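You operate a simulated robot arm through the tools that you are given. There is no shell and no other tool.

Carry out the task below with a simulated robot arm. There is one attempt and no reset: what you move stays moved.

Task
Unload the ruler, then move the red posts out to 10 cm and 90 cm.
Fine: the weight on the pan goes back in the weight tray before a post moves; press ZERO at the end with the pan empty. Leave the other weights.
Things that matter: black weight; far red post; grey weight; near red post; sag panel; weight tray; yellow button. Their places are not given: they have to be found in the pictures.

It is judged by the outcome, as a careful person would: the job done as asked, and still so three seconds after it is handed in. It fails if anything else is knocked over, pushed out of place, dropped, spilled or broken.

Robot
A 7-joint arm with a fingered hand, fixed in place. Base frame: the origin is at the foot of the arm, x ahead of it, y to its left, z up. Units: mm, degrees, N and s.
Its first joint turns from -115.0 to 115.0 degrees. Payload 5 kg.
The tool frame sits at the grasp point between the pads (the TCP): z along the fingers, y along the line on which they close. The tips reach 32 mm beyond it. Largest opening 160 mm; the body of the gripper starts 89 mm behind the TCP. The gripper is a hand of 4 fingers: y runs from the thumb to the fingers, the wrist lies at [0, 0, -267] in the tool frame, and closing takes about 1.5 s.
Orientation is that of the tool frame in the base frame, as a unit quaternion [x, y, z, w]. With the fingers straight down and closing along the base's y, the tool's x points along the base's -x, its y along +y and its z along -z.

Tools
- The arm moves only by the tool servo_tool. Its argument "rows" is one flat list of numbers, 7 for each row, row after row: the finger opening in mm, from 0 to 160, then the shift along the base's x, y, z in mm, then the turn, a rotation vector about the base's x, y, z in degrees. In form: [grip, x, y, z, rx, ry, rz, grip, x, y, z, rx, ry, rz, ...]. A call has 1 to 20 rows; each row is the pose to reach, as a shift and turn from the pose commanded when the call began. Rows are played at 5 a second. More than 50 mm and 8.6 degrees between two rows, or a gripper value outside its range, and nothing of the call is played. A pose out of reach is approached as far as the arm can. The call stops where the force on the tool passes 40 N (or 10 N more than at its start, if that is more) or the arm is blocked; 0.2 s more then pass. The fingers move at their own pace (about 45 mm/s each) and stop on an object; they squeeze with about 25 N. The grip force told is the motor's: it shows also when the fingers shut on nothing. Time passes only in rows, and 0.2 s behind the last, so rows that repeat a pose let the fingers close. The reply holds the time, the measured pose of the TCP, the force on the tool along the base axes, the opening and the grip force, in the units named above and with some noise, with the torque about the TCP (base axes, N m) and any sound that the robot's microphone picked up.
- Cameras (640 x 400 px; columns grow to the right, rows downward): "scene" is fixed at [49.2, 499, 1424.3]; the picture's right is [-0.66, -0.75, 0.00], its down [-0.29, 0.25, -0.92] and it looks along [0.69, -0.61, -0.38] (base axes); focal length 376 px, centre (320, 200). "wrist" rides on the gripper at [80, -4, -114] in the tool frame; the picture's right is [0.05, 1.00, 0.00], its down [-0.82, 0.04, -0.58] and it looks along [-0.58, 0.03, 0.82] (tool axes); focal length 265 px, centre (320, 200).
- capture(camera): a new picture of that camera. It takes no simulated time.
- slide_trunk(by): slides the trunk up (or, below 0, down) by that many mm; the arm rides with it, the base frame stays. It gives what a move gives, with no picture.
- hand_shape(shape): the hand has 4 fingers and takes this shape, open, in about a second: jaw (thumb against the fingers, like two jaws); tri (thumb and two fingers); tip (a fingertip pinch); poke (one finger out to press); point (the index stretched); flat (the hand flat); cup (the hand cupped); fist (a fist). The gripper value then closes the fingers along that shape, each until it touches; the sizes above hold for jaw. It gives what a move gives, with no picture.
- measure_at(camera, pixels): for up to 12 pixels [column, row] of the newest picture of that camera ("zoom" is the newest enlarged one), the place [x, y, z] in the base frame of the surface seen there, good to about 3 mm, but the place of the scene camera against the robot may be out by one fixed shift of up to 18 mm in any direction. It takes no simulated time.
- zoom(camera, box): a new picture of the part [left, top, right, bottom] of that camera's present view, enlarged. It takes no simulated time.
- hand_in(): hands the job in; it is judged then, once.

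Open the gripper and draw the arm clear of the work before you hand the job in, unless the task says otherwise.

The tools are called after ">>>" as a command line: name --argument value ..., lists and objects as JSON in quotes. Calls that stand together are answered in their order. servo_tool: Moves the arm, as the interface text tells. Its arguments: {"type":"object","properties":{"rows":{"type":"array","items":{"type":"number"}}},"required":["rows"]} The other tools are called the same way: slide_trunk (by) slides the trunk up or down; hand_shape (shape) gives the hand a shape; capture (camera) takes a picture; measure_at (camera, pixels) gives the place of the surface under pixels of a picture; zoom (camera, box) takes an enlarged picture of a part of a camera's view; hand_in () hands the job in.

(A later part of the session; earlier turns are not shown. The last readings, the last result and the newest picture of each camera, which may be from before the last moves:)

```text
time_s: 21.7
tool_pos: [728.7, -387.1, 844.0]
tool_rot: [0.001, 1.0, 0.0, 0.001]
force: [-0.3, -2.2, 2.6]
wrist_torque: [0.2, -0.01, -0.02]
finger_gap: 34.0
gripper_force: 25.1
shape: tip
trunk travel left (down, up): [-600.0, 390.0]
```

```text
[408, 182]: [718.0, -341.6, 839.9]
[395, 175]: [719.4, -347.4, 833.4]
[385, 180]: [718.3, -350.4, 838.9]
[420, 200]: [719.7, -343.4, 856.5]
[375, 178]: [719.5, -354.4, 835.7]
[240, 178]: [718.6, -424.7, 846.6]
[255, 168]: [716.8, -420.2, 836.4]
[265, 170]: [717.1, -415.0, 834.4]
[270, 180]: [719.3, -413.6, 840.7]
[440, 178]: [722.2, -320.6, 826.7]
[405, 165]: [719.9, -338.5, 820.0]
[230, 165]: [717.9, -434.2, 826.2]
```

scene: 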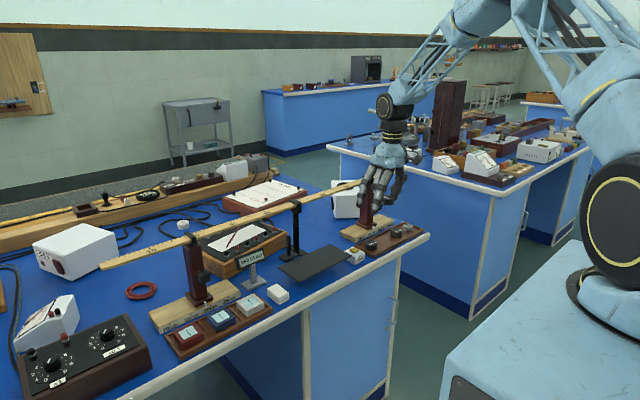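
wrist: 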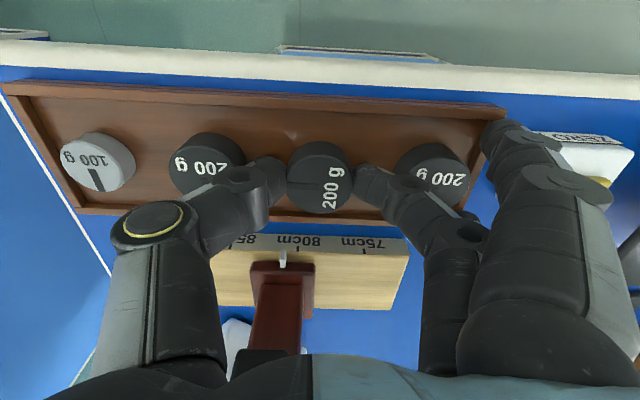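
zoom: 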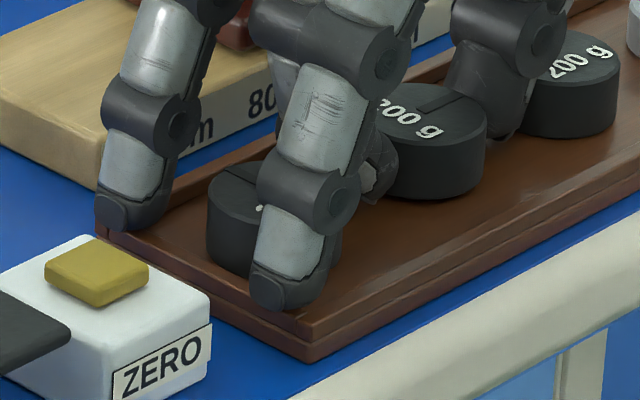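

The force pattern (upward, toward -y, about 45 mm off-axis) matches the middle finger's joint grazing the top edge of the 200 g neighbour. I lift 8 mm, shift 7 mm toward -y and come down again gently.

>>> servo_tool --rows '[25, 0, 0, 4, 0, 0, 0, 25, 0, 0, 8, 0, 0, 0, 25, 0, -4, 8, 0, 0, 0, 25, 0, -7, 8, 0, 0, 0, 25, 0, -7, 8, 0, 0, 0]'

>>> servo_tool --rows '[25, 0, 0, -3, 0, 0, 0, 25, 0, 0, -6, 0, 0, 0, 25, 0, 0, -8, 0, 0, 0, 25, 0, 0, -8, 0, 0, 0]'

>>> capture --camera "wrist"

```text
time_s: 22.9
tool_pos: [726.2, -392.6, 851.5]
tool_rot: [0.0, 1.0, 0.0, 0.0]
force: [0.8, 1.0, -1.0]
wrist_torque: [-0.03, -0.04, 0.04]
finger_gap: 33.7
gripper_force: 25.6
shape: tip
trunk travel left (down, up): [-600.0, 390.0]
```

```text
time_s: 23.9
tool_pos: [727.9, -394.1, 843.2]
tool_rot: [0.0, 1.0, 0.001, 0.0]
force: [-0.2, 1.6, -1.6]
wrist_torque: [-0.03, -0.02, -0.03]
finger_gap: 33.6
gripper_force: 24.9
shape: tip
trunk travel left (down, up): [-600.0, 390.0]
```

```text
taken
```

wrist: 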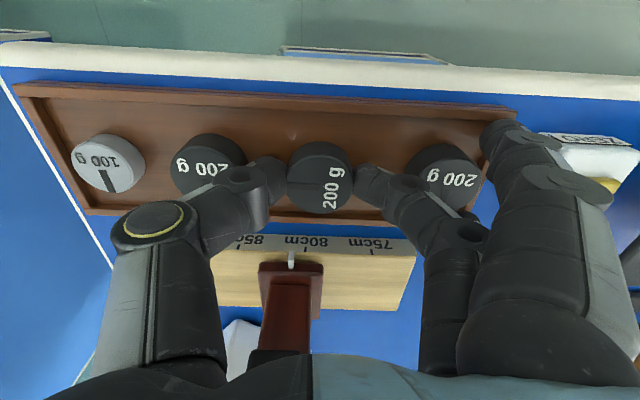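

Now it hangs free again (-1.6 N, no torque). I lower in 1 mm steps to feel the tray floor.

>>> servo_tool --rows '[25, 0, 0, -1, 0, 0, 0, 25, 0, 0, -2, 0, 0, 0, 25, 0, 0, -2, 0, 0, 0]'

>>> servo_tool --rows '[25, 0, 0, -1, 0, 0, 0, 25, 0, 0, -1, 0, 0, 0]'

>>> measure_at --camera "wrist" --pixels '[[318, 165], [318, 180], [318, 150], [318, 128], [205, 155], [445, 165], [240, 175], [230, 165]]'

```text
time_s: 24.7
tool_pos: [726.2, -393.8, 842.2]
tool_rot: [0.001, 1.0, 0.001, 0.0]
force: [-0.5, 2.0, 0.9]
wrist_torque: [-0.01, -0.04, 0.0]
finger_gap: 33.5
gripper_force: 25.5
shape: tip
trunk travel left (down, up): [-600.0, 390.0]
```

```text
time_s: 25.3
tool_pos: [727.4, -392.5, 841.9]
tool_rot: [0.0, 1.0, 0.0, 0.0]
force: [-0.4, -0.7, 1.5]
wrist_torque: [0.14, 0.0, 0.01]
finger_gap: 33.6
gripper_force: 24.8
shape: tip
trunk travel left (down, up): [-600.0, 390.0]
```

```text
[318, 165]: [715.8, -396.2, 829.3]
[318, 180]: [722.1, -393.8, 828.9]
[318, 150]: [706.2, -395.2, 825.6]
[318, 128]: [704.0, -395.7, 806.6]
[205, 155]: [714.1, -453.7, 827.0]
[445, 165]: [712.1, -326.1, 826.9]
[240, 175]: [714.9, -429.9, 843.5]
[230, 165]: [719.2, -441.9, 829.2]
```

The upward force and z lag show the weight is on the floor. I open just enough to release it and check.

>>> servo_tool --rows '[34, 0, 0, 0.5, 0, 0, 0, 38, 0, 0, 1, 0, 0, 0, 41, 0, 0, 1, 0, 0, 0, 41, 0, 0, 1, 0, 0, 0]'

>>> capture --camera "wrist"

>>> zoom --camera "scene" --box '[340, 210, 420, 265]'

```text
time_s: 26.3
tool_pos: [727.3, -392.3, 841.9]
tool_rot: [0.0, 1.0, 0.0, 0.0]
force: [-0.4, 1.0, -0.2]
wrist_torque: [0.0, 0.01, 0.01]
finger_gap: 40.2
gripper_force: 0.1
shape: tip
trunk travel left (down, up): [-600.0, 390.0]
```

```text
taken
```

wrist: 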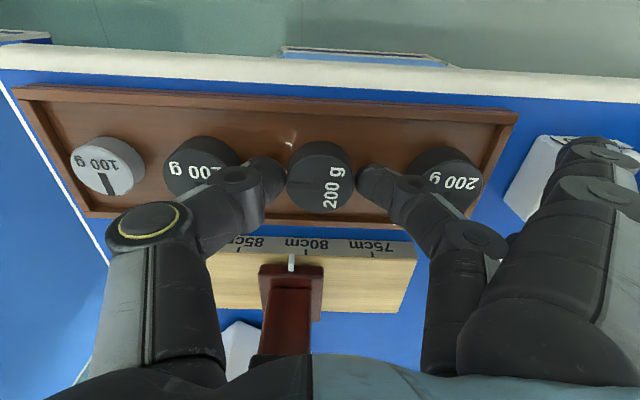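

```text
7.27 times, centred on (380, 238) of scene
```

zoom: 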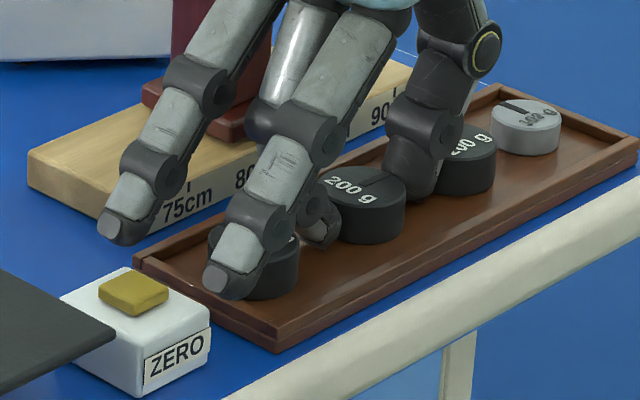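

The weight is released. The left 200 g neighbour seems a few pixels further left (cols 163–242), so I check whether the thumb touches it.

>>> zoom --camera "wrist" --box '[60, 110, 360, 230]'

>>> measure_at --camera "wrist" --pixels '[[168, 165], [190, 170], [200, 155], [240, 150], [272, 165], [250, 170], [260, 165], [288, 178], [352, 178], [410, 165], [480, 165]]'

```text
2.13 times, centred on (210, 170) of wrist
```

zoom: 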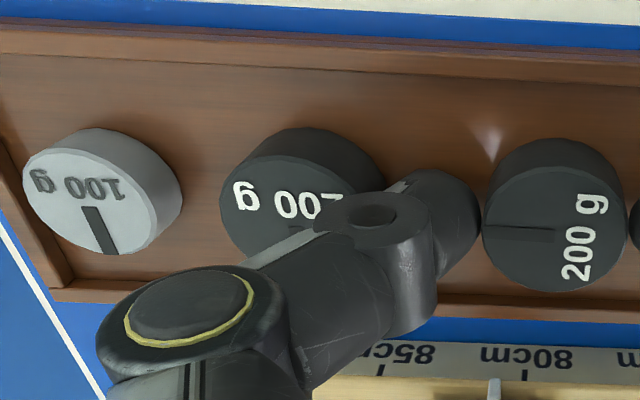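

```text
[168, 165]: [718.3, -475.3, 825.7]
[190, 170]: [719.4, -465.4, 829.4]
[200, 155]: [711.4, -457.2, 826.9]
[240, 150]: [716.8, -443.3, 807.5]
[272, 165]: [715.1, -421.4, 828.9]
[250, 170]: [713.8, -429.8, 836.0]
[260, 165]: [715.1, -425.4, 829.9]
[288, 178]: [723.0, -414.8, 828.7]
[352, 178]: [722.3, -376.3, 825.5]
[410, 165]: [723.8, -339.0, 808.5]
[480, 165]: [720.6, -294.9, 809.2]
```

The thumb has nudged the left 200 g weight about 4 mm inside its tray, so I won't open any further here. I lift straight up now before opening.

>>> servo_tool --rows '[41, 0, 0.5, 3, 0, 0, 0, 41, 0, 0.5, 7, 0, 0, 0, 41, 0, 0.5, 12, 0, 0, 0, 41, 0, 0.5, 18, 0, 0, 0, 41, 0, 0.5, 26, 0, 0, 0, 41, 0, 0.5, 36, 0, 0, 0]'

>>> capture --camera "wrist"

>>> zoom --camera "scene" --box '[330, 190, 440, 270]'

```text
time_s: 27.7
tool_pos: [726.5, -392.7, 877.8]
tool_rot: [0.0, 1.0, 0.0, 0.0]
force: [-0.6, -0.2, -0.7]
wrist_torque: [-0.01, 0.01, -0.02]
finger_gap: 40.2
gripper_force: 0.1
shape: tip
trunk travel left (down, up): [-600.0, 390.0]
```

```text
taken
```

wrist: 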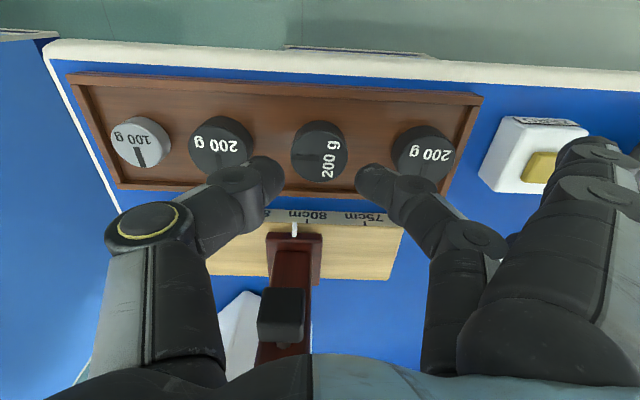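

```text
5.00 times, centred on (385, 230) of scene
```

zoom: 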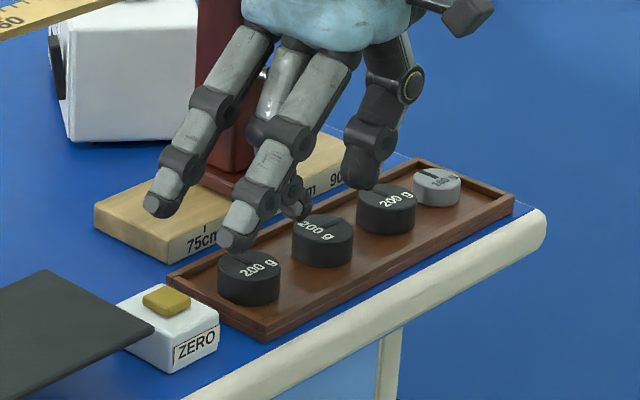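

All four weights stand in the tray and the pan is empty. I rise straight up and retract, then switch to jaw shape for the posts.

>>> servo_tool --rows '[45, 0, 0, 40, 0, 0, 0, 60, 0, 0, 85, 0, 0, 0, 80, -10, 0, 122, 0, 0, 0, 80, -50, 0, 130, 0, 0, 0, 80, -95, -5, 130, 0, 0, 0, 80, -135, -12, 130, 0, 0, 0, 80, -167, -17.5, 130, 0, 0, 0]'

>>> hand_shape --shape "jaw"

>>> capture --camera "scene"

>>> capture --camera "wrist"

```text
time_s: 29.3
tool_pos: [557.5, -409.8, 1007.4]
tool_rot: [0.0, 1.0, 0.0, 0.0]
force: [0.3, -0.5, -0.2]
wrist_torque: [0.0, -0.03, -0.04]
finger_gap: 79.5
gripper_force: 0.0
shape: tip
trunk travel left (down, up): [-600.0, 390.0]
```

```text
time_s: 30.2
tool_pos: [557.8, -408.8, 1007.0]
tool_rot: [0.0, 1.0, 0.0, 0.0]
force: [-0.7, 0.2, -0.2]
wrist_torque: [-0.03, -0.03, 0.02]
finger_gap: 160.0
gripper_force: 0.1
shape: jaw
trunk travel left (down, up): [-600.0, 390.0]
```

```text
taken
```

scene: 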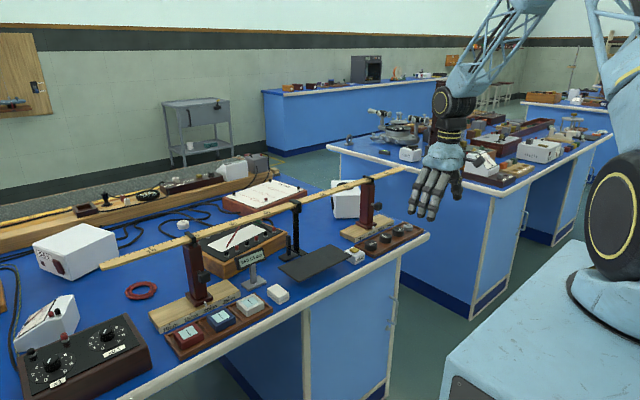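

```text
taken
```

wrist: 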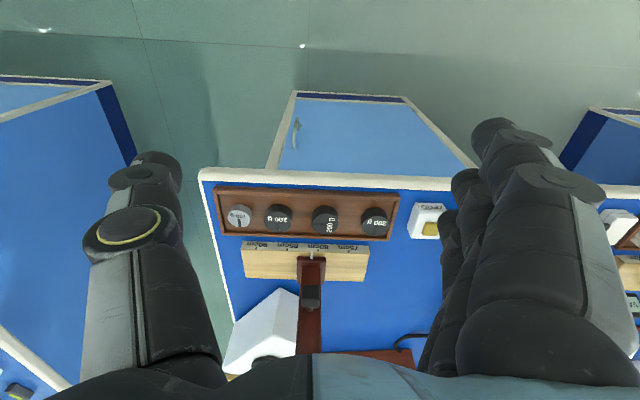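

The scene is clear. I zoom on both posts in the scene view to study the clips, knobs and pointers before gripping.

>>> zoom --camera "scene" --box '[330, 165, 420, 250]'

>>> zoom --camera "scene" --box '[140, 220, 280, 340]'

>>> zoom --camera "wrist" --box '[200, 170, 450, 350]'

```text
4.71 times, centred on (375, 208) of scene
```

zoom: 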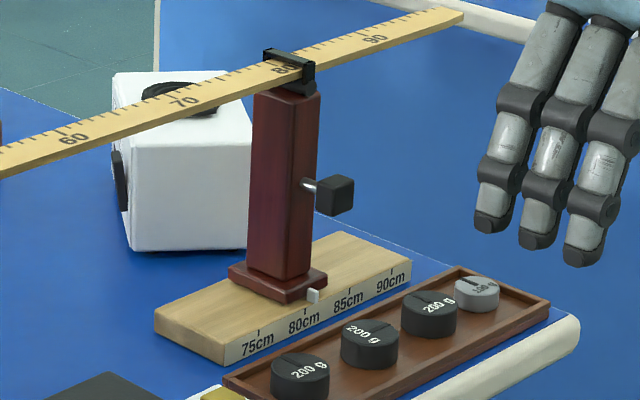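

```text
3.33 times, centred on (210, 280) of scene
```

zoom: 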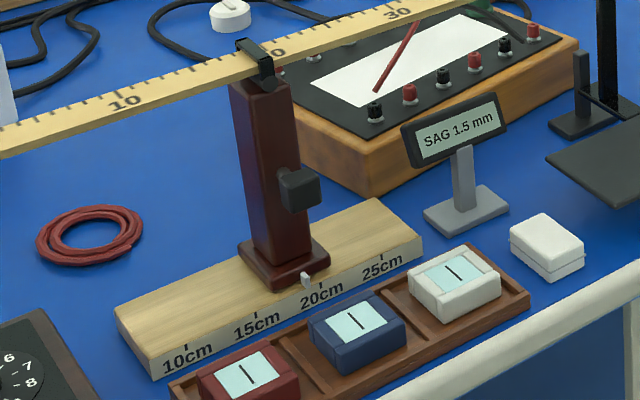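

```text
2.22 times, centred on (325, 260) of wrist
```

zoom: 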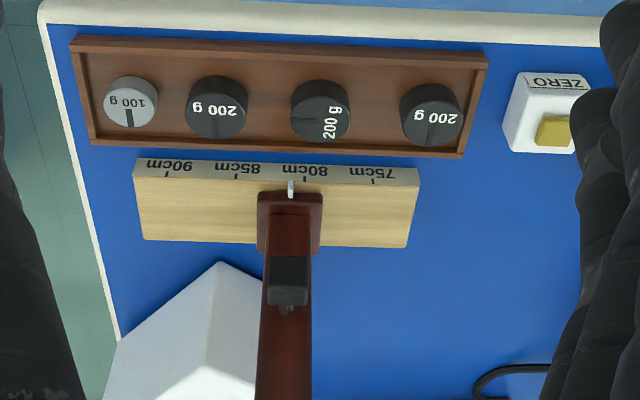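

The near pointer reads about 19 cm and the far one about 81 cm. I measure the white box behind the far post, plus the post and knob faces, to plan a pitched side grip.

>>> measure_at --camera "zoom" --pixels '[[220, 268], [180, 305], [215, 320], [250, 290], [290, 260], [290, 298], [270, 275], [305, 275], [290, 187], [290, 215], [290, 350], [330, 225]]'

>>> measure_at --camera "scene" --pixels '[[388, 190], [395, 210], [398, 203], [405, 208], [386, 225], [380, 222], [397, 227], [403, 206], [357, 200], [367, 215], [372, 200], [185, 260]]'

```text
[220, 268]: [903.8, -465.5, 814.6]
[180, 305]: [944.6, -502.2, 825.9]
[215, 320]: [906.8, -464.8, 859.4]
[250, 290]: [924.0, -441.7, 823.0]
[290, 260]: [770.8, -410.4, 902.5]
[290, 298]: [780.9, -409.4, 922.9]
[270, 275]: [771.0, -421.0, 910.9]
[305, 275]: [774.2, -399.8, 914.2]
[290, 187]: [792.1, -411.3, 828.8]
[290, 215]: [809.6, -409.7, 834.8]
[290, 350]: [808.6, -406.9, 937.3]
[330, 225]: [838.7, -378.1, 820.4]
```

```text
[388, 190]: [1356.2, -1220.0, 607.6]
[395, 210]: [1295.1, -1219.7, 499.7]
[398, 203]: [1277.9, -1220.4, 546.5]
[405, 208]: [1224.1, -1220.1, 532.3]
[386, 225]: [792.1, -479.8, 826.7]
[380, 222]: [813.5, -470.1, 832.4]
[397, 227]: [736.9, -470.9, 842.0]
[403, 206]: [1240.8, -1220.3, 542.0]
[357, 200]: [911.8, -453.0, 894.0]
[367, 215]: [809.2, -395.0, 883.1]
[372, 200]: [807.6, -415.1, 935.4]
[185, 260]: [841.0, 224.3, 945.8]
```

The white box is at x≥904, and the post is about 28 mm square (front face x=808, centre y≈-410). I pitch the hand to 30° below horizontal here in free space, where it can come in under the ruler.

>>> servo_tool --rows '[120, 0, 0, 0, 0, -7.5, 0, 100, 0, 0, 0, 0, -15, 0, 100, 0, 0, 0, 0, -22.5, 0, 100, 0, 0, 0, 0, -30, 0, 100, 0, 0, 0, 0, -37.5, 0, 100, 0, 0, 0, 0, -45, 0, 100, 0, 0, 0, 0, -52.5, 0, 100, 0, 0, 0, 0, -60, 0, 100, 0, 0, 0, 0, -60, 0]'

>>> capture --camera "wrist"

>>> capture --camera "scene"

```text
time_s: 32.2
tool_pos: [559.8, -410.6, 1007.9]
tool_rot: [0.0, 0.865, 0.0, 0.501]
force: [-0.6, 0.6, -1.1]
wrist_torque: [-0.01, -0.04, 0.02]
finger_gap: 100.5
gripper_force: 0.1
shape: jaw
trunk travel left (down, up): [-600.0, 390.0]
```

```text
taken
```

wrist: 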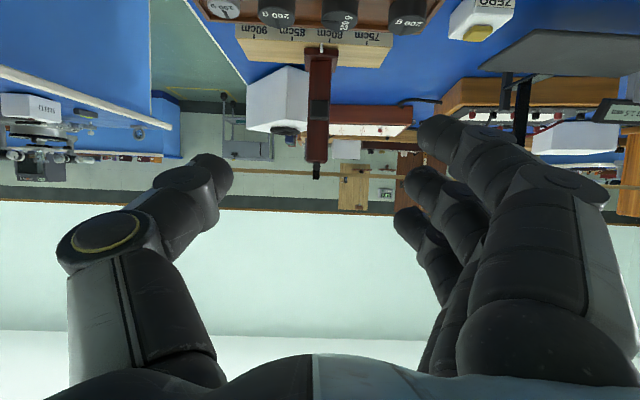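

```text
taken
```

scene: 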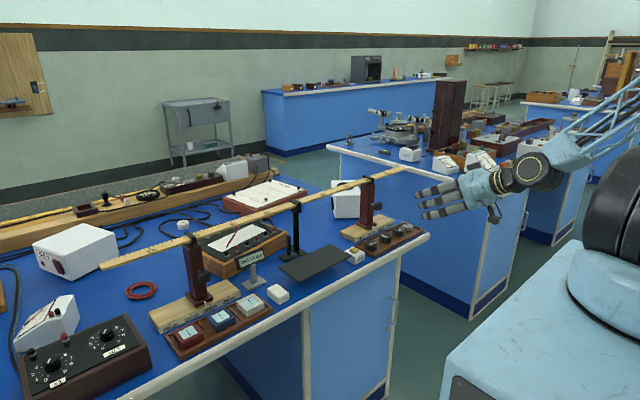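

The hand is pitched and the post is dead ahead at wrist column 320. I move to a pre-grasp point 100 mm back along the approach axis.

>>> servo_tool --rows '[100, 35, 0, -12, 0, 0, 0, 100, 70, 0, -24, 0, 0, 0, 100, 105, 1, -36, 0, 0, 0, 100, 140, 1, -49, 0, 0, 0, 100, 175, 1, -61, 0, 0, 0, 100, 175, 1, -61, 0, 0, 0]'

>>> capture --camera "wrist"

>>> zoom --camera "scene" --box '[330, 140, 470, 250]'

```text
time_s: 33.6
tool_pos: [733.1, -410.7, 945.3]
tool_rot: [0.0, 0.866, 0.0, 0.501]
force: [0.3, 1.0, -0.2]
wrist_torque: [0.01, 0.01, -0.01]
finger_gap: 100.3
gripper_force: 0.0
shape: jaw
trunk travel left (down, up): [-600.0, 390.0]
```

```text
taken
```

wrist: 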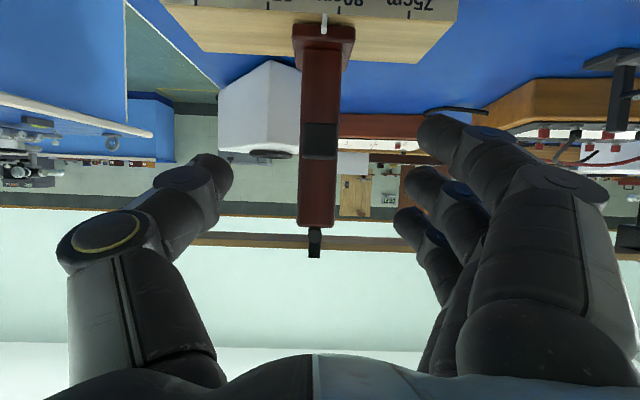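

```text
3.64 times, centred on (400, 195) of scene
```

zoom: 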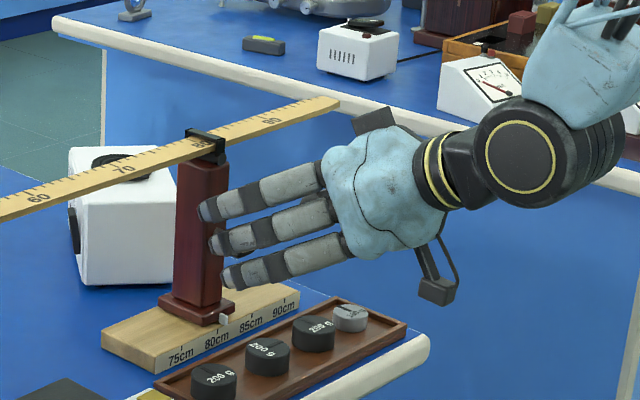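

Thumb tip (220,170) and fingertips (420,185) straddle the post at columns 300–338. I confirm the post, knob and ruler places from here.

>>> measure_at --camera "wrist" --pixels '[[319, 140], [310, 140], [335, 140], [319, 120], [319, 100], [302, 100], [337, 100], [319, 200], [314, 245], [270, 243], [323, 30], [305, 40]]'

>>> measure_at --camera "wrist" --pixels '[[225, 165], [420, 180], [430, 125], [400, 220], [360, 243], [270, 238], [335, 25], [323, 18]]'

```text
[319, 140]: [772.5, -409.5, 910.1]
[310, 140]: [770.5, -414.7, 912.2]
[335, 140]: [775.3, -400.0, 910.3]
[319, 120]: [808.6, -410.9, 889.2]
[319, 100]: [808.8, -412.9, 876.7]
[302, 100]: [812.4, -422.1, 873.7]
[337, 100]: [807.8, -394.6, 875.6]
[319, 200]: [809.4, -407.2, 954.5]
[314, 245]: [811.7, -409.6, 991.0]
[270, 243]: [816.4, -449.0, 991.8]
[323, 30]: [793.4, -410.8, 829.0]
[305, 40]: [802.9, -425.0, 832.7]
```

```text
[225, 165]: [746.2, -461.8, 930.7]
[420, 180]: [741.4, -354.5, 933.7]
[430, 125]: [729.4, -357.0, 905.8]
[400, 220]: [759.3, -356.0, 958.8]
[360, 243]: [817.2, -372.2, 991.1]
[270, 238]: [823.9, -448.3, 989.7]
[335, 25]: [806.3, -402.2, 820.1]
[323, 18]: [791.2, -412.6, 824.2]
```

Post centre is y≈-408.5 (28 mm wide), knob front at x≈772, and ruler underside at z≈990. I advance along the axis to put the TCP on the post at (822,-409,897), fingers 100 mm open.

>>> servo_tool --rows '[100, 17, 0, -10, 0, 0, 0, 100, 35, 0, -20, 0, 0, 0, 100, 52, 0, -30, 0, 0, 0, 100, 70, 0, -40, 0, 0, 0, 100, 87, 0, -49, 0, 0, 0, 100, 87, 0, -49, 0, 0, 0]'

>>> capture --camera "wrist"

>>> zoom --camera "scene" --box '[320, 150, 460, 250]'

```text
time_s: 35.0
tool_pos: [821.9, -410.4, 899.1]
tool_rot: [0.001, 0.866, -0.001, 0.5]
force: [-0.8, -0.4, 0.0]
wrist_torque: [0.0, 0.0, 0.02]
finger_gap: 100.2
gripper_force: 0.1
shape: jaw
trunk travel left (down, up): [-600.0, 390.0]
```

```text
taken
```

wrist: 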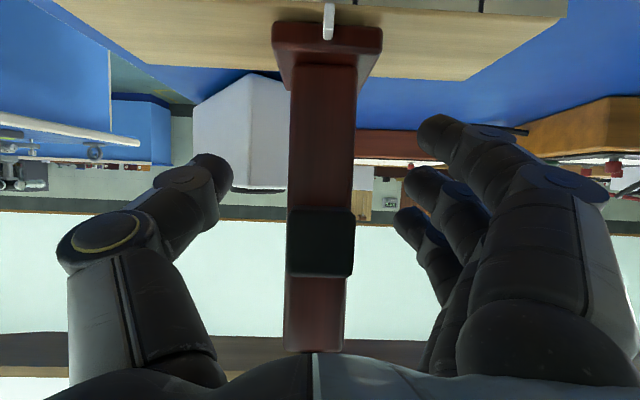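

```text
4.00 times, centred on (390, 200) of scene
```

zoom: 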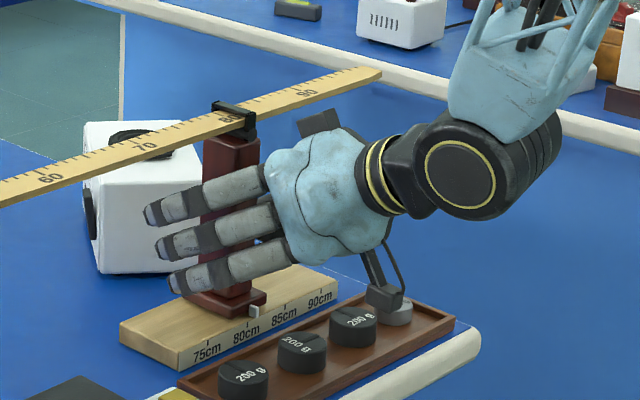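

The post sits between the thumb and the three fingers, with the knob clear inside the palm. I close partway first to check the finger paths.

>>> servo_tool --rows '[80, 0, 1, 0, 0, 0, 0, 60, 0, 1, 0, 0, 0, 0, 48, 0, 1, 0, 0, 0, 0, 48, 0, 1, 0, 0, 0, 0, 48, 0, 1, 0, 0, 0, 0]'

>>> capture --camera "wrist"

>>> zoom --camera "scene" --box '[330, 165, 430, 240]'

```text
time_s: 36.2
tool_pos: [821.4, -408.2, 900.6]
tool_rot: [0.0, 0.866, 0.0, 0.5]
force: [0.1, 0.4, 0.1]
wrist_torque: [0.0, -0.01, 0.02]
finger_gap: 48.8
gripper_force: 0.1
shape: jaw
trunk travel left (down, up): [-600.0, 390.0]
```

```text
taken
```

wrist: 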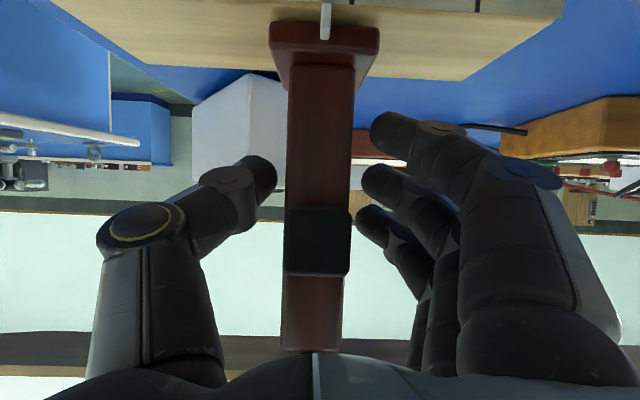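

```text
5.33 times, centred on (380, 202) of scene
```

zoom: 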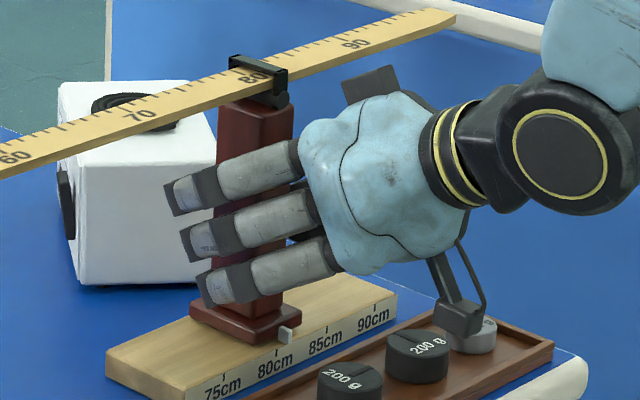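

The post stays centred between thumb (275) and fingers (365) and the fingers clear the base. I close onto the post and hold.

>>> servo_tool --rows '[38, 0, 0, 0, 0, 0, 0, 28, 0, 0, 0, 0, 0, 0, 20, 0, 0, 0, 0, 0, 0, 18, 0, 0, 0, 0, 0, 0, 18, 0, 0, 0, 0, 0, 0, 18, 0, 0, 0, 0, 0, 0]'

>>> capture --camera "wrist"

>>> zoom --camera "scene" --box '[330, 165, 430, 240]'

```text
time_s: 37.6
tool_pos: [822.1, -407.8, 897.9]
tool_rot: [0.0, 0.866, 0.0, 0.5]
force: [2.7, -0.8, -1.0]
wrist_torque: [0.01, 0.06, -0.05]
finger_gap: 25.8
gripper_force: 25.6
shape: jaw
trunk travel left (down, up): [-600.0, 390.0]
```

```text
taken
```

wrist: 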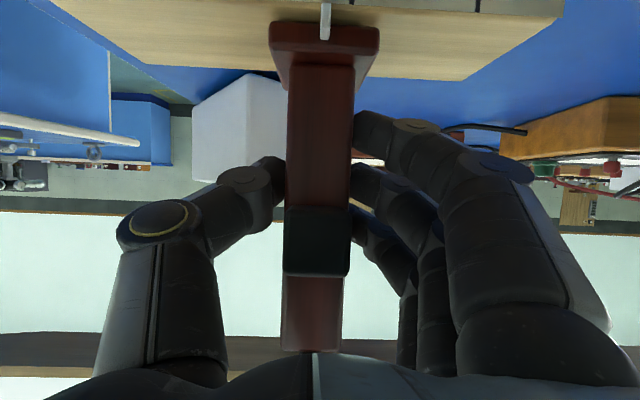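

```text
5.33 times, centred on (380, 202) of scene
```

zoom: 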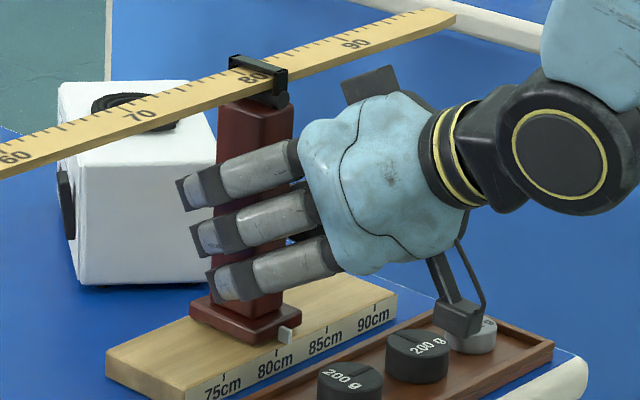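

The post is gripped (25.6 N). I try a short slow slide of 10 mm toward -y and watch the forces.

>>> servo_tool --rows '[18, 0, -2, 0, 0, 0, 0, 18, 0, -4, 0, 0, 0, 0, 18, 0, -6, 0, 0, 0, 0, 18, 0, -8, 0, 0, 0, 0, 18, 0, -10, 0, 0, 0, 0, 18, 0, -10, 0, 0, 0, 0]'

>>> capture --camera "wrist"

>>> zoom --camera "scene" --box '[330, 165, 430, 240]'

```text
time_s: 39.0
tool_pos: [822.3, -417.8, 897.5]
tool_rot: [0.0, 0.865, 0.0, 0.501]
force: [3.8, 0.7, 5.3]
wrist_torque: [0.03, 0.02, -0.01]
finger_gap: 25.7
gripper_force: 25.2
shape: jaw
trunk travel left (down, up): [-600.0, 390.0]
```

```text
taken
```

wrist: 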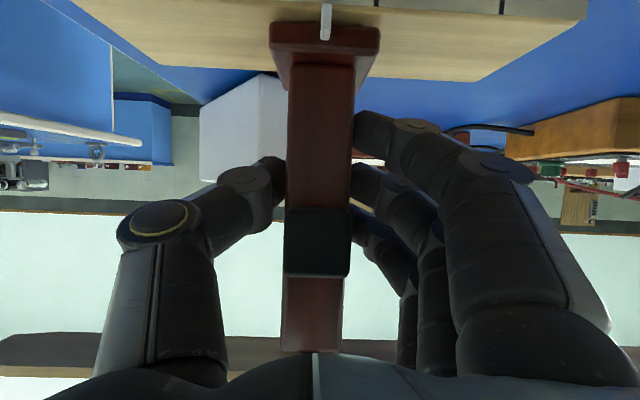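

```text
5.33 times, centred on (380, 202) of scene
```

zoom: 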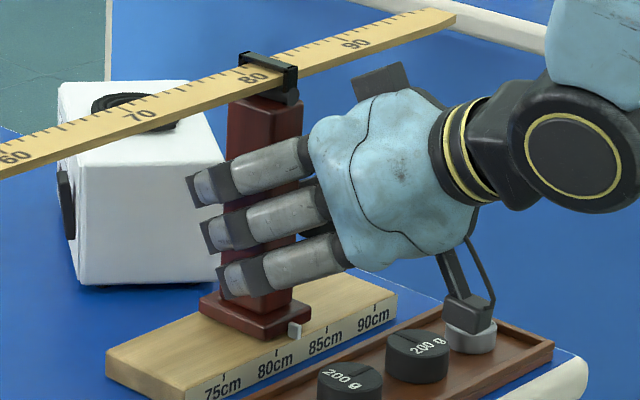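

The post slides freely with the hand, and the ruler stays put (80 label unmoved, clip now past it). I continue 40 mm more at the same pace.

>>> servo_tool --rows '[18, 0, -3, 0, 0, 0, 0, 18, 0, -6, 0, 0, 0, 0, 18, 0, -10, 0, 0, 0, 0, 18, 0, -14, 0, 0, 0, 0, 18, 0, -18, 0, 0, 0, 0, 18, 0, -22, 0, 0, 0, 0, 18, 0, -26, 0, 0, 0, 0, 18, 0, -30, 0, 0, 0, 0, 18, 0, -34, 0, 0, 0, 0, 18, 0, -38, 0, 0, 0, 0, 18, 0, -40, 0, 0, 0, 0, 18, 0, -40, 0, 0, 0, 0]'

>>> capture --camera "wrist"

>>> zoom --camera "scene" --box '[330, 165, 430, 240]'

```text
time_s: 41.6
tool_pos: [821.4, -456.7, 898.4]
tool_rot: [0.0, 0.866, 0.0, 0.499]
force: [5.9, 1.6, 6.3]
wrist_torque: [0.09, -0.1, 0.03]
finger_gap: 26.1
gripper_force: 24.3
shape: jaw
trunk travel left (down, up): [-600.0, 390.0]
```

```text
taken
```

wrist: 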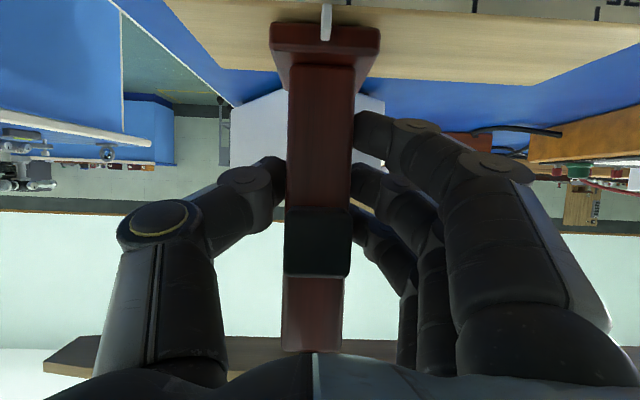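

```text
5.33 times, centred on (380, 202) of scene
```

zoom: 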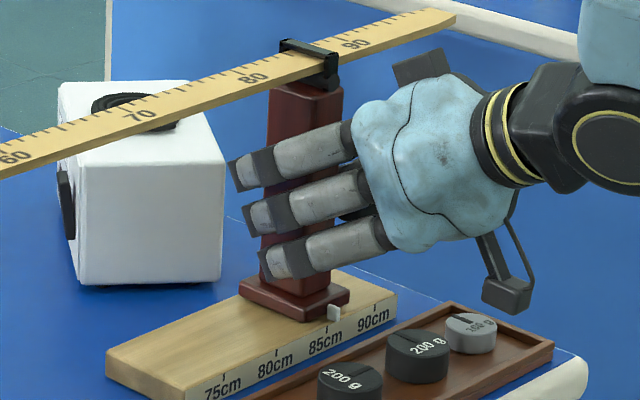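

The pointer is just past 85 cm with modest forces. I continue another 35 mm, easing 1 mm up and forward to relieve the small side load.

>>> servo_tool --rows '[18, 0, -3, 0, 0, 0, 0, 18, 0.5, -6, 0.5, 0, 0, 0, 18, 1, -10, 1, 0, 0, 0, 18, 1, -14, 1, 0, 0, 0, 18, 1, -18, 1, 0, 0, 0, 18, 1, -22, 1, 0, 0, 0, 18, 1, -26, 1, 0, 0, 0, 18, 1, -30, 1, 0, 0, 0, 18, 1, -33, 1, 0, 0, 0, 18, 1, -35, 1, 0, 0, 0, 18, 1, -35, 1, 0, 0, 0]'

>>> capture --camera "wrist"

>>> zoom --camera "scene" --box '[350, 200, 420, 250]'

```text
time_s: 44.0
tool_pos: [821.6, -493.1, 898.8]
tool_rot: [0.001, 0.866, 0.0, 0.5]
force: [-1.5, 1.7, -2.3]
wrist_torque: [0.12, 0.1, -0.02]
finger_gap: 25.9
gripper_force: 25.3
shape: jaw
trunk travel left (down, up): [-600.0, 390.0]
```

```text
taken
```

wrist: 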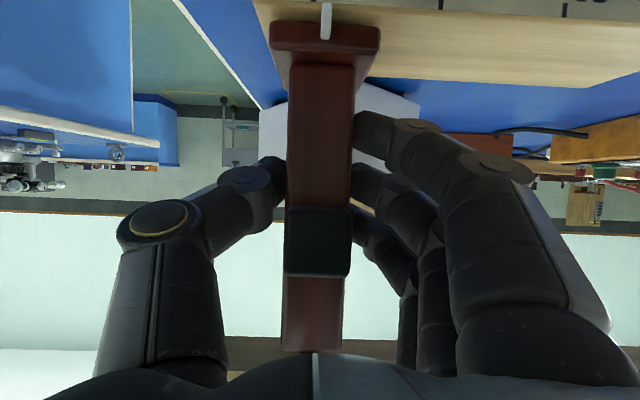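

```text
8.00 times, centred on (385, 225) of scene
```

zoom: 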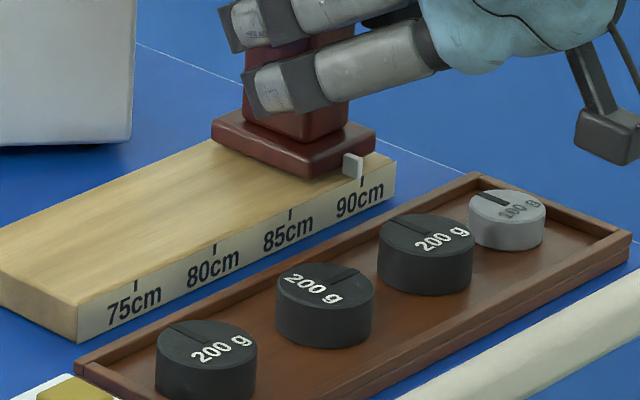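

The pointer at zoom (353,162) is still about 7 mm short of the 90 cm tick (363,182), which matches the dead reckoning. I move the last 6.8 mm and check.

>>> servo_tool --rows '[18, 0, -2, 0, 0, 0, 0, 18, 0, -4, 0, 0, 0, 0, 18, 0, -5.5, 0, 0, 0, 0, 18, 0, -6.8, 0, 0, 0, 0, 18, 0, -6.8, 0, 0, 0, 0]'

>>> zoom --camera "scene" --box '[375, 205, 405, 235]'

>>> capture --camera "wrist"

```text
time_s: 45.2
tool_pos: [822.5, -498.6, 899.0]
tool_rot: [0.0, 0.866, 0.002, 0.5]
force: [-8.3, 4.6, 0.1]
wrist_torque: [0.13, 0.21, 0.0]
finger_gap: 26.0
gripper_force: 25.4
shape: jaw
trunk travel left (down, up): [-600.0, 390.0]
```

```text
13.33 times, centred on (390, 220) of scene
```

zoom: 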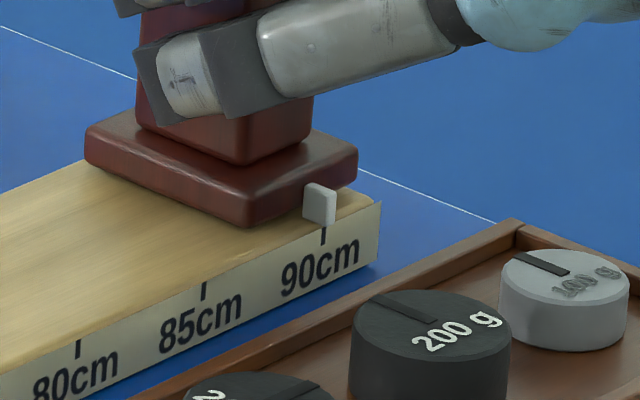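

```text
taken
```

wrist: 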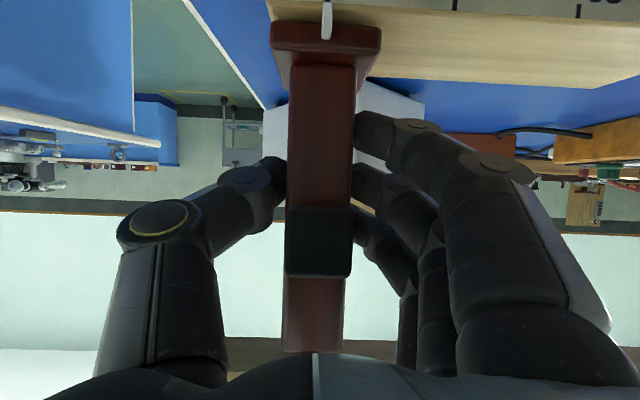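

The pointer now looks close to the 90 cm tick at zoom (323,237). I measure the pointer and ticks in both views to quantify it.

>>> measure_at --camera "zoom" --pixels '[[331, 210], [318, 210], [331, 200], [323, 238], [204, 291], [78, 348], [310, 205], [333, 218]]'

>>> measure_at --camera "wrist" --pixels '[[327, 8], [323, 15], [331, 15], [327, 25], [456, 5], [578, 12], [327, 2], [340, 4], [310, 4]]'

>>> zoom --camera "wrist" --box '[260, 0, 620, 60]'

```text
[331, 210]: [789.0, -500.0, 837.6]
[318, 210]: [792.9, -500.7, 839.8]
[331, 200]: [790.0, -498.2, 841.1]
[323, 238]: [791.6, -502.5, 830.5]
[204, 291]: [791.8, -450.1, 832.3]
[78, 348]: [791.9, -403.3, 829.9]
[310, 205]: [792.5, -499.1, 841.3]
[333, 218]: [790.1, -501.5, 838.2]
```

```text
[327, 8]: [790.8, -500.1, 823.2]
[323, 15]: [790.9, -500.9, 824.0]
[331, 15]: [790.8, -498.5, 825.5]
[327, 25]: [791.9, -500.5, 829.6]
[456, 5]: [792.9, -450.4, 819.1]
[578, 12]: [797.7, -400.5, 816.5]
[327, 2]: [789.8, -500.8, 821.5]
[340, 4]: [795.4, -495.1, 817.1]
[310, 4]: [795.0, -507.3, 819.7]
```

```text
1.78 times, centred on (440, 30) of wrist
```

zoom: 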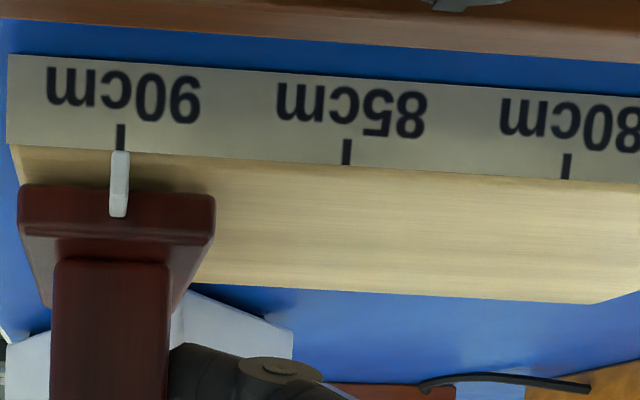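

In the enlarged wrist view the pointer tip (120,155) lines up with the 90 cm tick (120,137). I relax the 1 mm x offset and open the hand to release the post.

>>> servo_tool --rows '[18, -1, 0, 0, 0, 0, 0, 24, -1, 0, 0, 0, 0, 0, 30, -1, 0, 0, 0, 0, 0, 40, -1, 0, 0, 0, 0, 0, 60, -1, 0, 0, 0, 0, 0, 80, -1, 0, 0, 0, 0, 0, 100, -1, 0, 0, 0, 0, 0, 100, -1, 0, 0, 0, 0, 0]'

>>> zoom --camera "wrist" --box '[200, 0, 560, 60]'

>>> capture --camera "wrist"

```text
time_s: 47.0
tool_pos: [822.6, -499.9, 897.9]
tool_rot: [0.001, 0.866, 0.0, 0.499]
force: [0.0, -0.2, 0.6]
wrist_torque: [-0.03, -0.01, -0.01]
finger_gap: 99.2
gripper_force: 0.1
shape: jaw
trunk travel left (down, up): [-600.0, 390.0]
```

```text
1.78 times, centred on (380, 30) of wrist
```

zoom: 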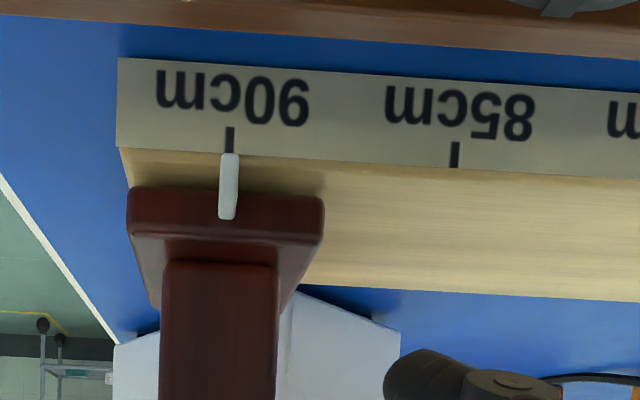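

```text
taken
```

wrist: 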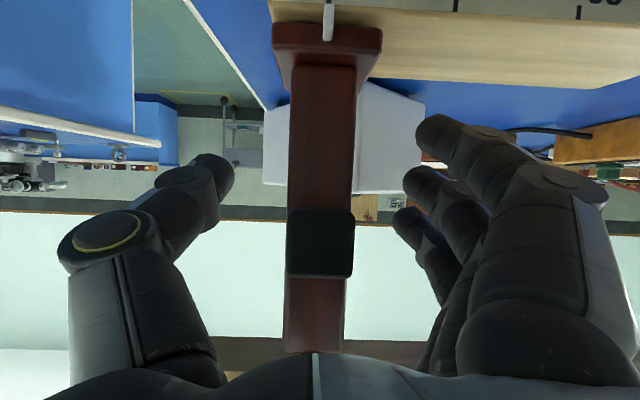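

The far post stands at 90 cm after release (tip and tick both at column 230). I back out along the approach axis and traverse toward the near post in front of the bench gear.

>>> servo_tool --rows '[100, -20, 0, 12, 0, 0, 0, 100, -45, 0, 26, 0, 0, 0, 100, -87, 0, 50, 0, 0, 0, 100, -125, 0, 72, 0, 0, 0, 100, -160, 10, 92, 0, 0, 0, 100, -182, 40, 102, 0, 0, 0, 100, -182, 85, 102, 0, 0, 0, 100, -182, 133, 102, 0, 0, 0, 100, -182, 181, 102, 0, 0, 0, 100, -182, 229, 102, 0, 0, 0, 100, -182, 277, 102, 0, 0, 0, 100, -182, 325, 102, 0, 0, 0, 100, -182, 373, 102, 0, 0, 0, 100, -182, 421, 102, 0, 0, 0, 100, -182, 469, 102, 0, 0, 0, 100, -182, 517, 102, 0, 0, 0, 100, -182, 565, 102, 0, 0, 0, 100, -182, 613, 102, 0, 0, 0, 100, -182, 661, 102, 0, 0, 0, 100, -182, 706, 102, 0, 0, 0]'

>>> capture --camera "wrist"

>>> capture --camera "scene"

```text
time_s: 51.2
tool_pos: [641.0, 206.6, 1001.4]
tool_rot: [0.001, 0.866, 0.0, 0.501]
force: [-0.7, 0.0, 0.8]
wrist_torque: [0.0, 0.0, -0.02]
finger_gap: 99.6
gripper_force: 0.1
shape: jaw
trunk travel left (down, up): [-600.0, 390.0]
```

```text
taken
```

wrist: 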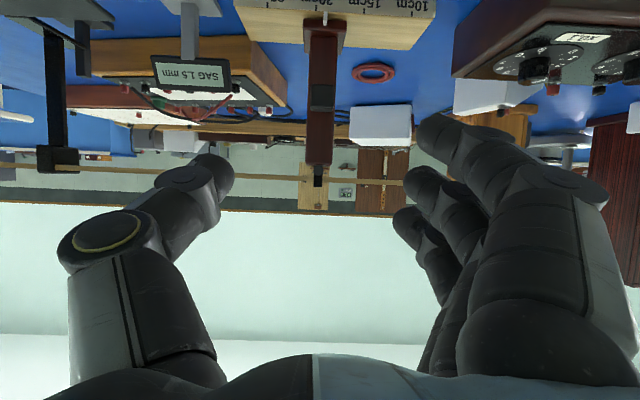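

```text
taken
```

scene: 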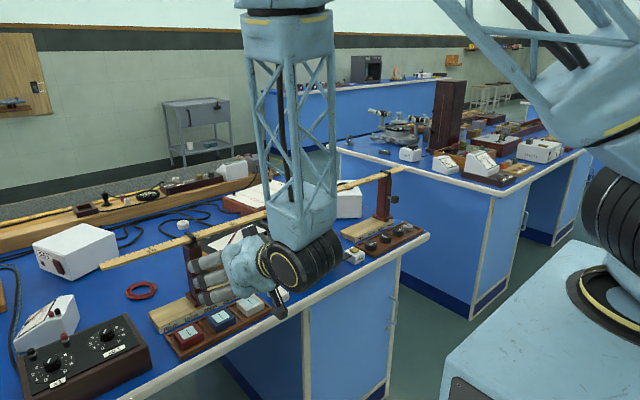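

The near post is ahead at wrist (320,90), and the far post stands at its new place. I measure the near post, pointer, ticks and the instruments around its target.

>>> measure_at --camera "wrist" --pixels '[[321, 95], [310, 70], [335, 70], [321, 70], [321, 120], [319, 178], [319, 18], [418, 12], [364, 8], [265, 178], [372, 75], [380, 125]]'

>>> measure_at --camera "wrist" --pixels '[[535, 70], [470, 60], [555, 40], [610, 75], [480, 95], [500, 100], [620, 120], [190, 65], [190, 30], [600, 60]]'

>>> zoom --camera "wrist" --box '[220, 0, 450, 60]'

```text
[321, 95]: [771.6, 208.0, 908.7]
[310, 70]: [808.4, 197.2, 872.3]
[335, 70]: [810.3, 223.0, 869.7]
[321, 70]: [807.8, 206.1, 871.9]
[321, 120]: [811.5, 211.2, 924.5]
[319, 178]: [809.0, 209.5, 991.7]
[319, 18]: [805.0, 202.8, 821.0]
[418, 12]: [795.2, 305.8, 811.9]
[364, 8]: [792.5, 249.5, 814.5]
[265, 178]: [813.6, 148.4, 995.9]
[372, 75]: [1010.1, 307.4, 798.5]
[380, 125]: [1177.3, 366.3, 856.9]
```

```text
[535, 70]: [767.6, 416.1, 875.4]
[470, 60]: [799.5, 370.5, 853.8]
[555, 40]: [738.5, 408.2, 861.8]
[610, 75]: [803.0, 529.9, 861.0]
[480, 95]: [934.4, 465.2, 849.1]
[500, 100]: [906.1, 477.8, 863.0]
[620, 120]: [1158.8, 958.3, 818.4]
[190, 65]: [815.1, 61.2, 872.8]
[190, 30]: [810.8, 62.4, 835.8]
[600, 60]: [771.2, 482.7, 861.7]
```

```text
2.78 times, centred on (335, 30) of wrist
```

zoom: 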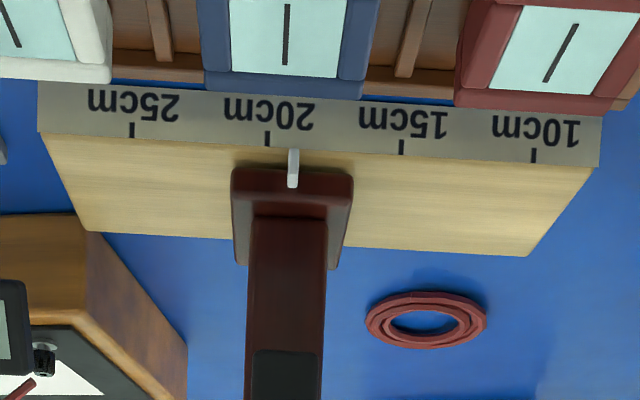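

The near pointer reads 19.0 cm, with the 10 cm tick at y≈300 and the post centred at (822,210); the decade box corner is at y≈370. I move to the pre-grasp point and check centring.

>>> servo_tool --rows '[100, 24, 1, -13, 0, 0, 0, 100, 48, 2, -27, 0, 0, 0, 100, 72, 3, -40, 0, 0, 0, 100, 95, 3.8, -53, 0, 0, 0, 100, 95, 3.8, -53, 0, 0, 0]'

>>> capture --camera "wrist"

>>> measure_at --camera "wrist" --pixels '[[302, 100], [337, 100], [319, 100], [319, 140], [319, 200], [270, 240], [314, 246]]'

```text
time_s: 52.4
tool_pos: [735.1, 209.9, 948.1]
tool_rot: [0.0, 0.866, 0.0, 0.499]
force: [0.0, 0.0, -0.3]
wrist_torque: [0.0, 0.02, 0.04]
finger_gap: 99.7
gripper_force: 0.0
shape: jaw
trunk travel left (down, up): [-600.0, 390.0]
```

```text
taken
```

wrist: 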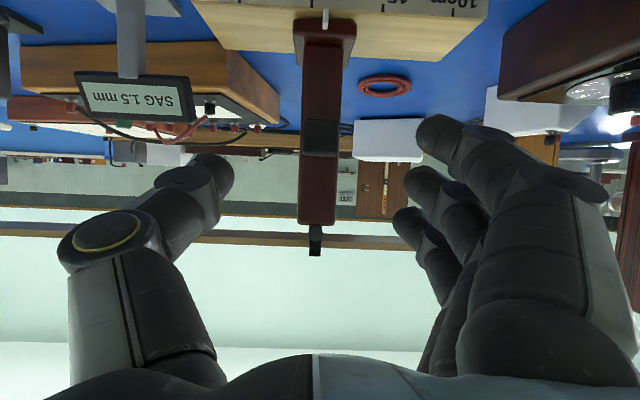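

```text
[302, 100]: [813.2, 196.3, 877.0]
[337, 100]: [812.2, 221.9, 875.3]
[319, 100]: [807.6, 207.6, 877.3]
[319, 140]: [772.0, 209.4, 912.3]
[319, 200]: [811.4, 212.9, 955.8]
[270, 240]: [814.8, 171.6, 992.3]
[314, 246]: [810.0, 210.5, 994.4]
```

The post is centred at y≈209.5, so I advance along the same axis to (822,210,898) and check.

>>> servo_tool --rows '[100, 17, 0, -10, 0, 0, 0, 100, 35, 0, -20, 0, 0, 0, 100, 52, 0, -30, 0, 0, 0, 90, 70, 0, -40, 0, 0, 0, 80, 87, 0, -49, 0, 0, 0, 60, 87, 0, -49, 0, 0, 0, 48, 87, 0, -49, 0, 0, 0, 48, 87, 0, -49, 0, 0, 0]'

>>> capture --camera "wrist"

>>> zoom --camera "scene" --box '[130, 210, 310, 350]'

```text
time_s: 54.2
tool_pos: [822.9, 209.8, 898.2]
tool_rot: [0.0, 0.866, 0.0, 0.5]
force: [-0.7, 0.3, 0.0]
wrist_torque: [0.01, 0.04, 0.01]
finger_gap: 48.5
gripper_force: 0.0
shape: jaw
trunk travel left (down, up): [-600.0, 390.0]
```

```text
taken
```

wrist: 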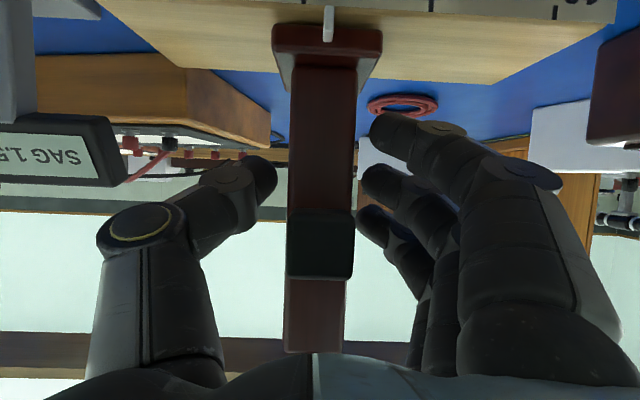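

```text
2.86 times, centred on (220, 280) of scene
```

zoom: 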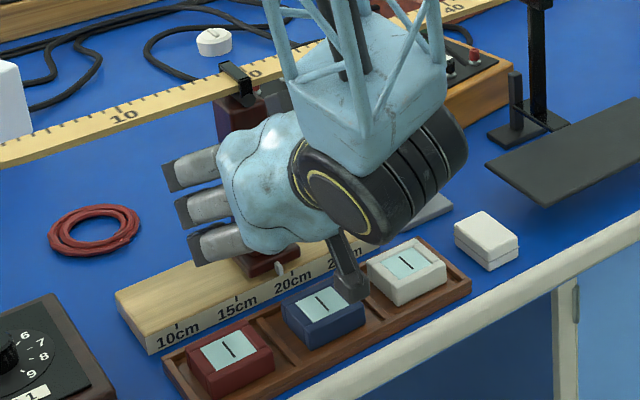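

The near post is between the fingers, with the hand's camera housing over the blue box. I check its clearance over the boxes before closing.

>>> measure_at --camera "zoom" --pixels '[[348, 298], [350, 285], [320, 305], [230, 350], [240, 330], [405, 262], [280, 268], [178, 325], [236, 298], [290, 272]]'

```text
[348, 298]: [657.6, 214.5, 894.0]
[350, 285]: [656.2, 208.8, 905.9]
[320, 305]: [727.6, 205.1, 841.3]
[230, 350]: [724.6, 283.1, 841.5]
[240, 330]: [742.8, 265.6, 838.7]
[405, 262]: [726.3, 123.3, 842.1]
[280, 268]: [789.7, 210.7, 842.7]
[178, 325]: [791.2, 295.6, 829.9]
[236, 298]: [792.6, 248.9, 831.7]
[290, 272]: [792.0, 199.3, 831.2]
```

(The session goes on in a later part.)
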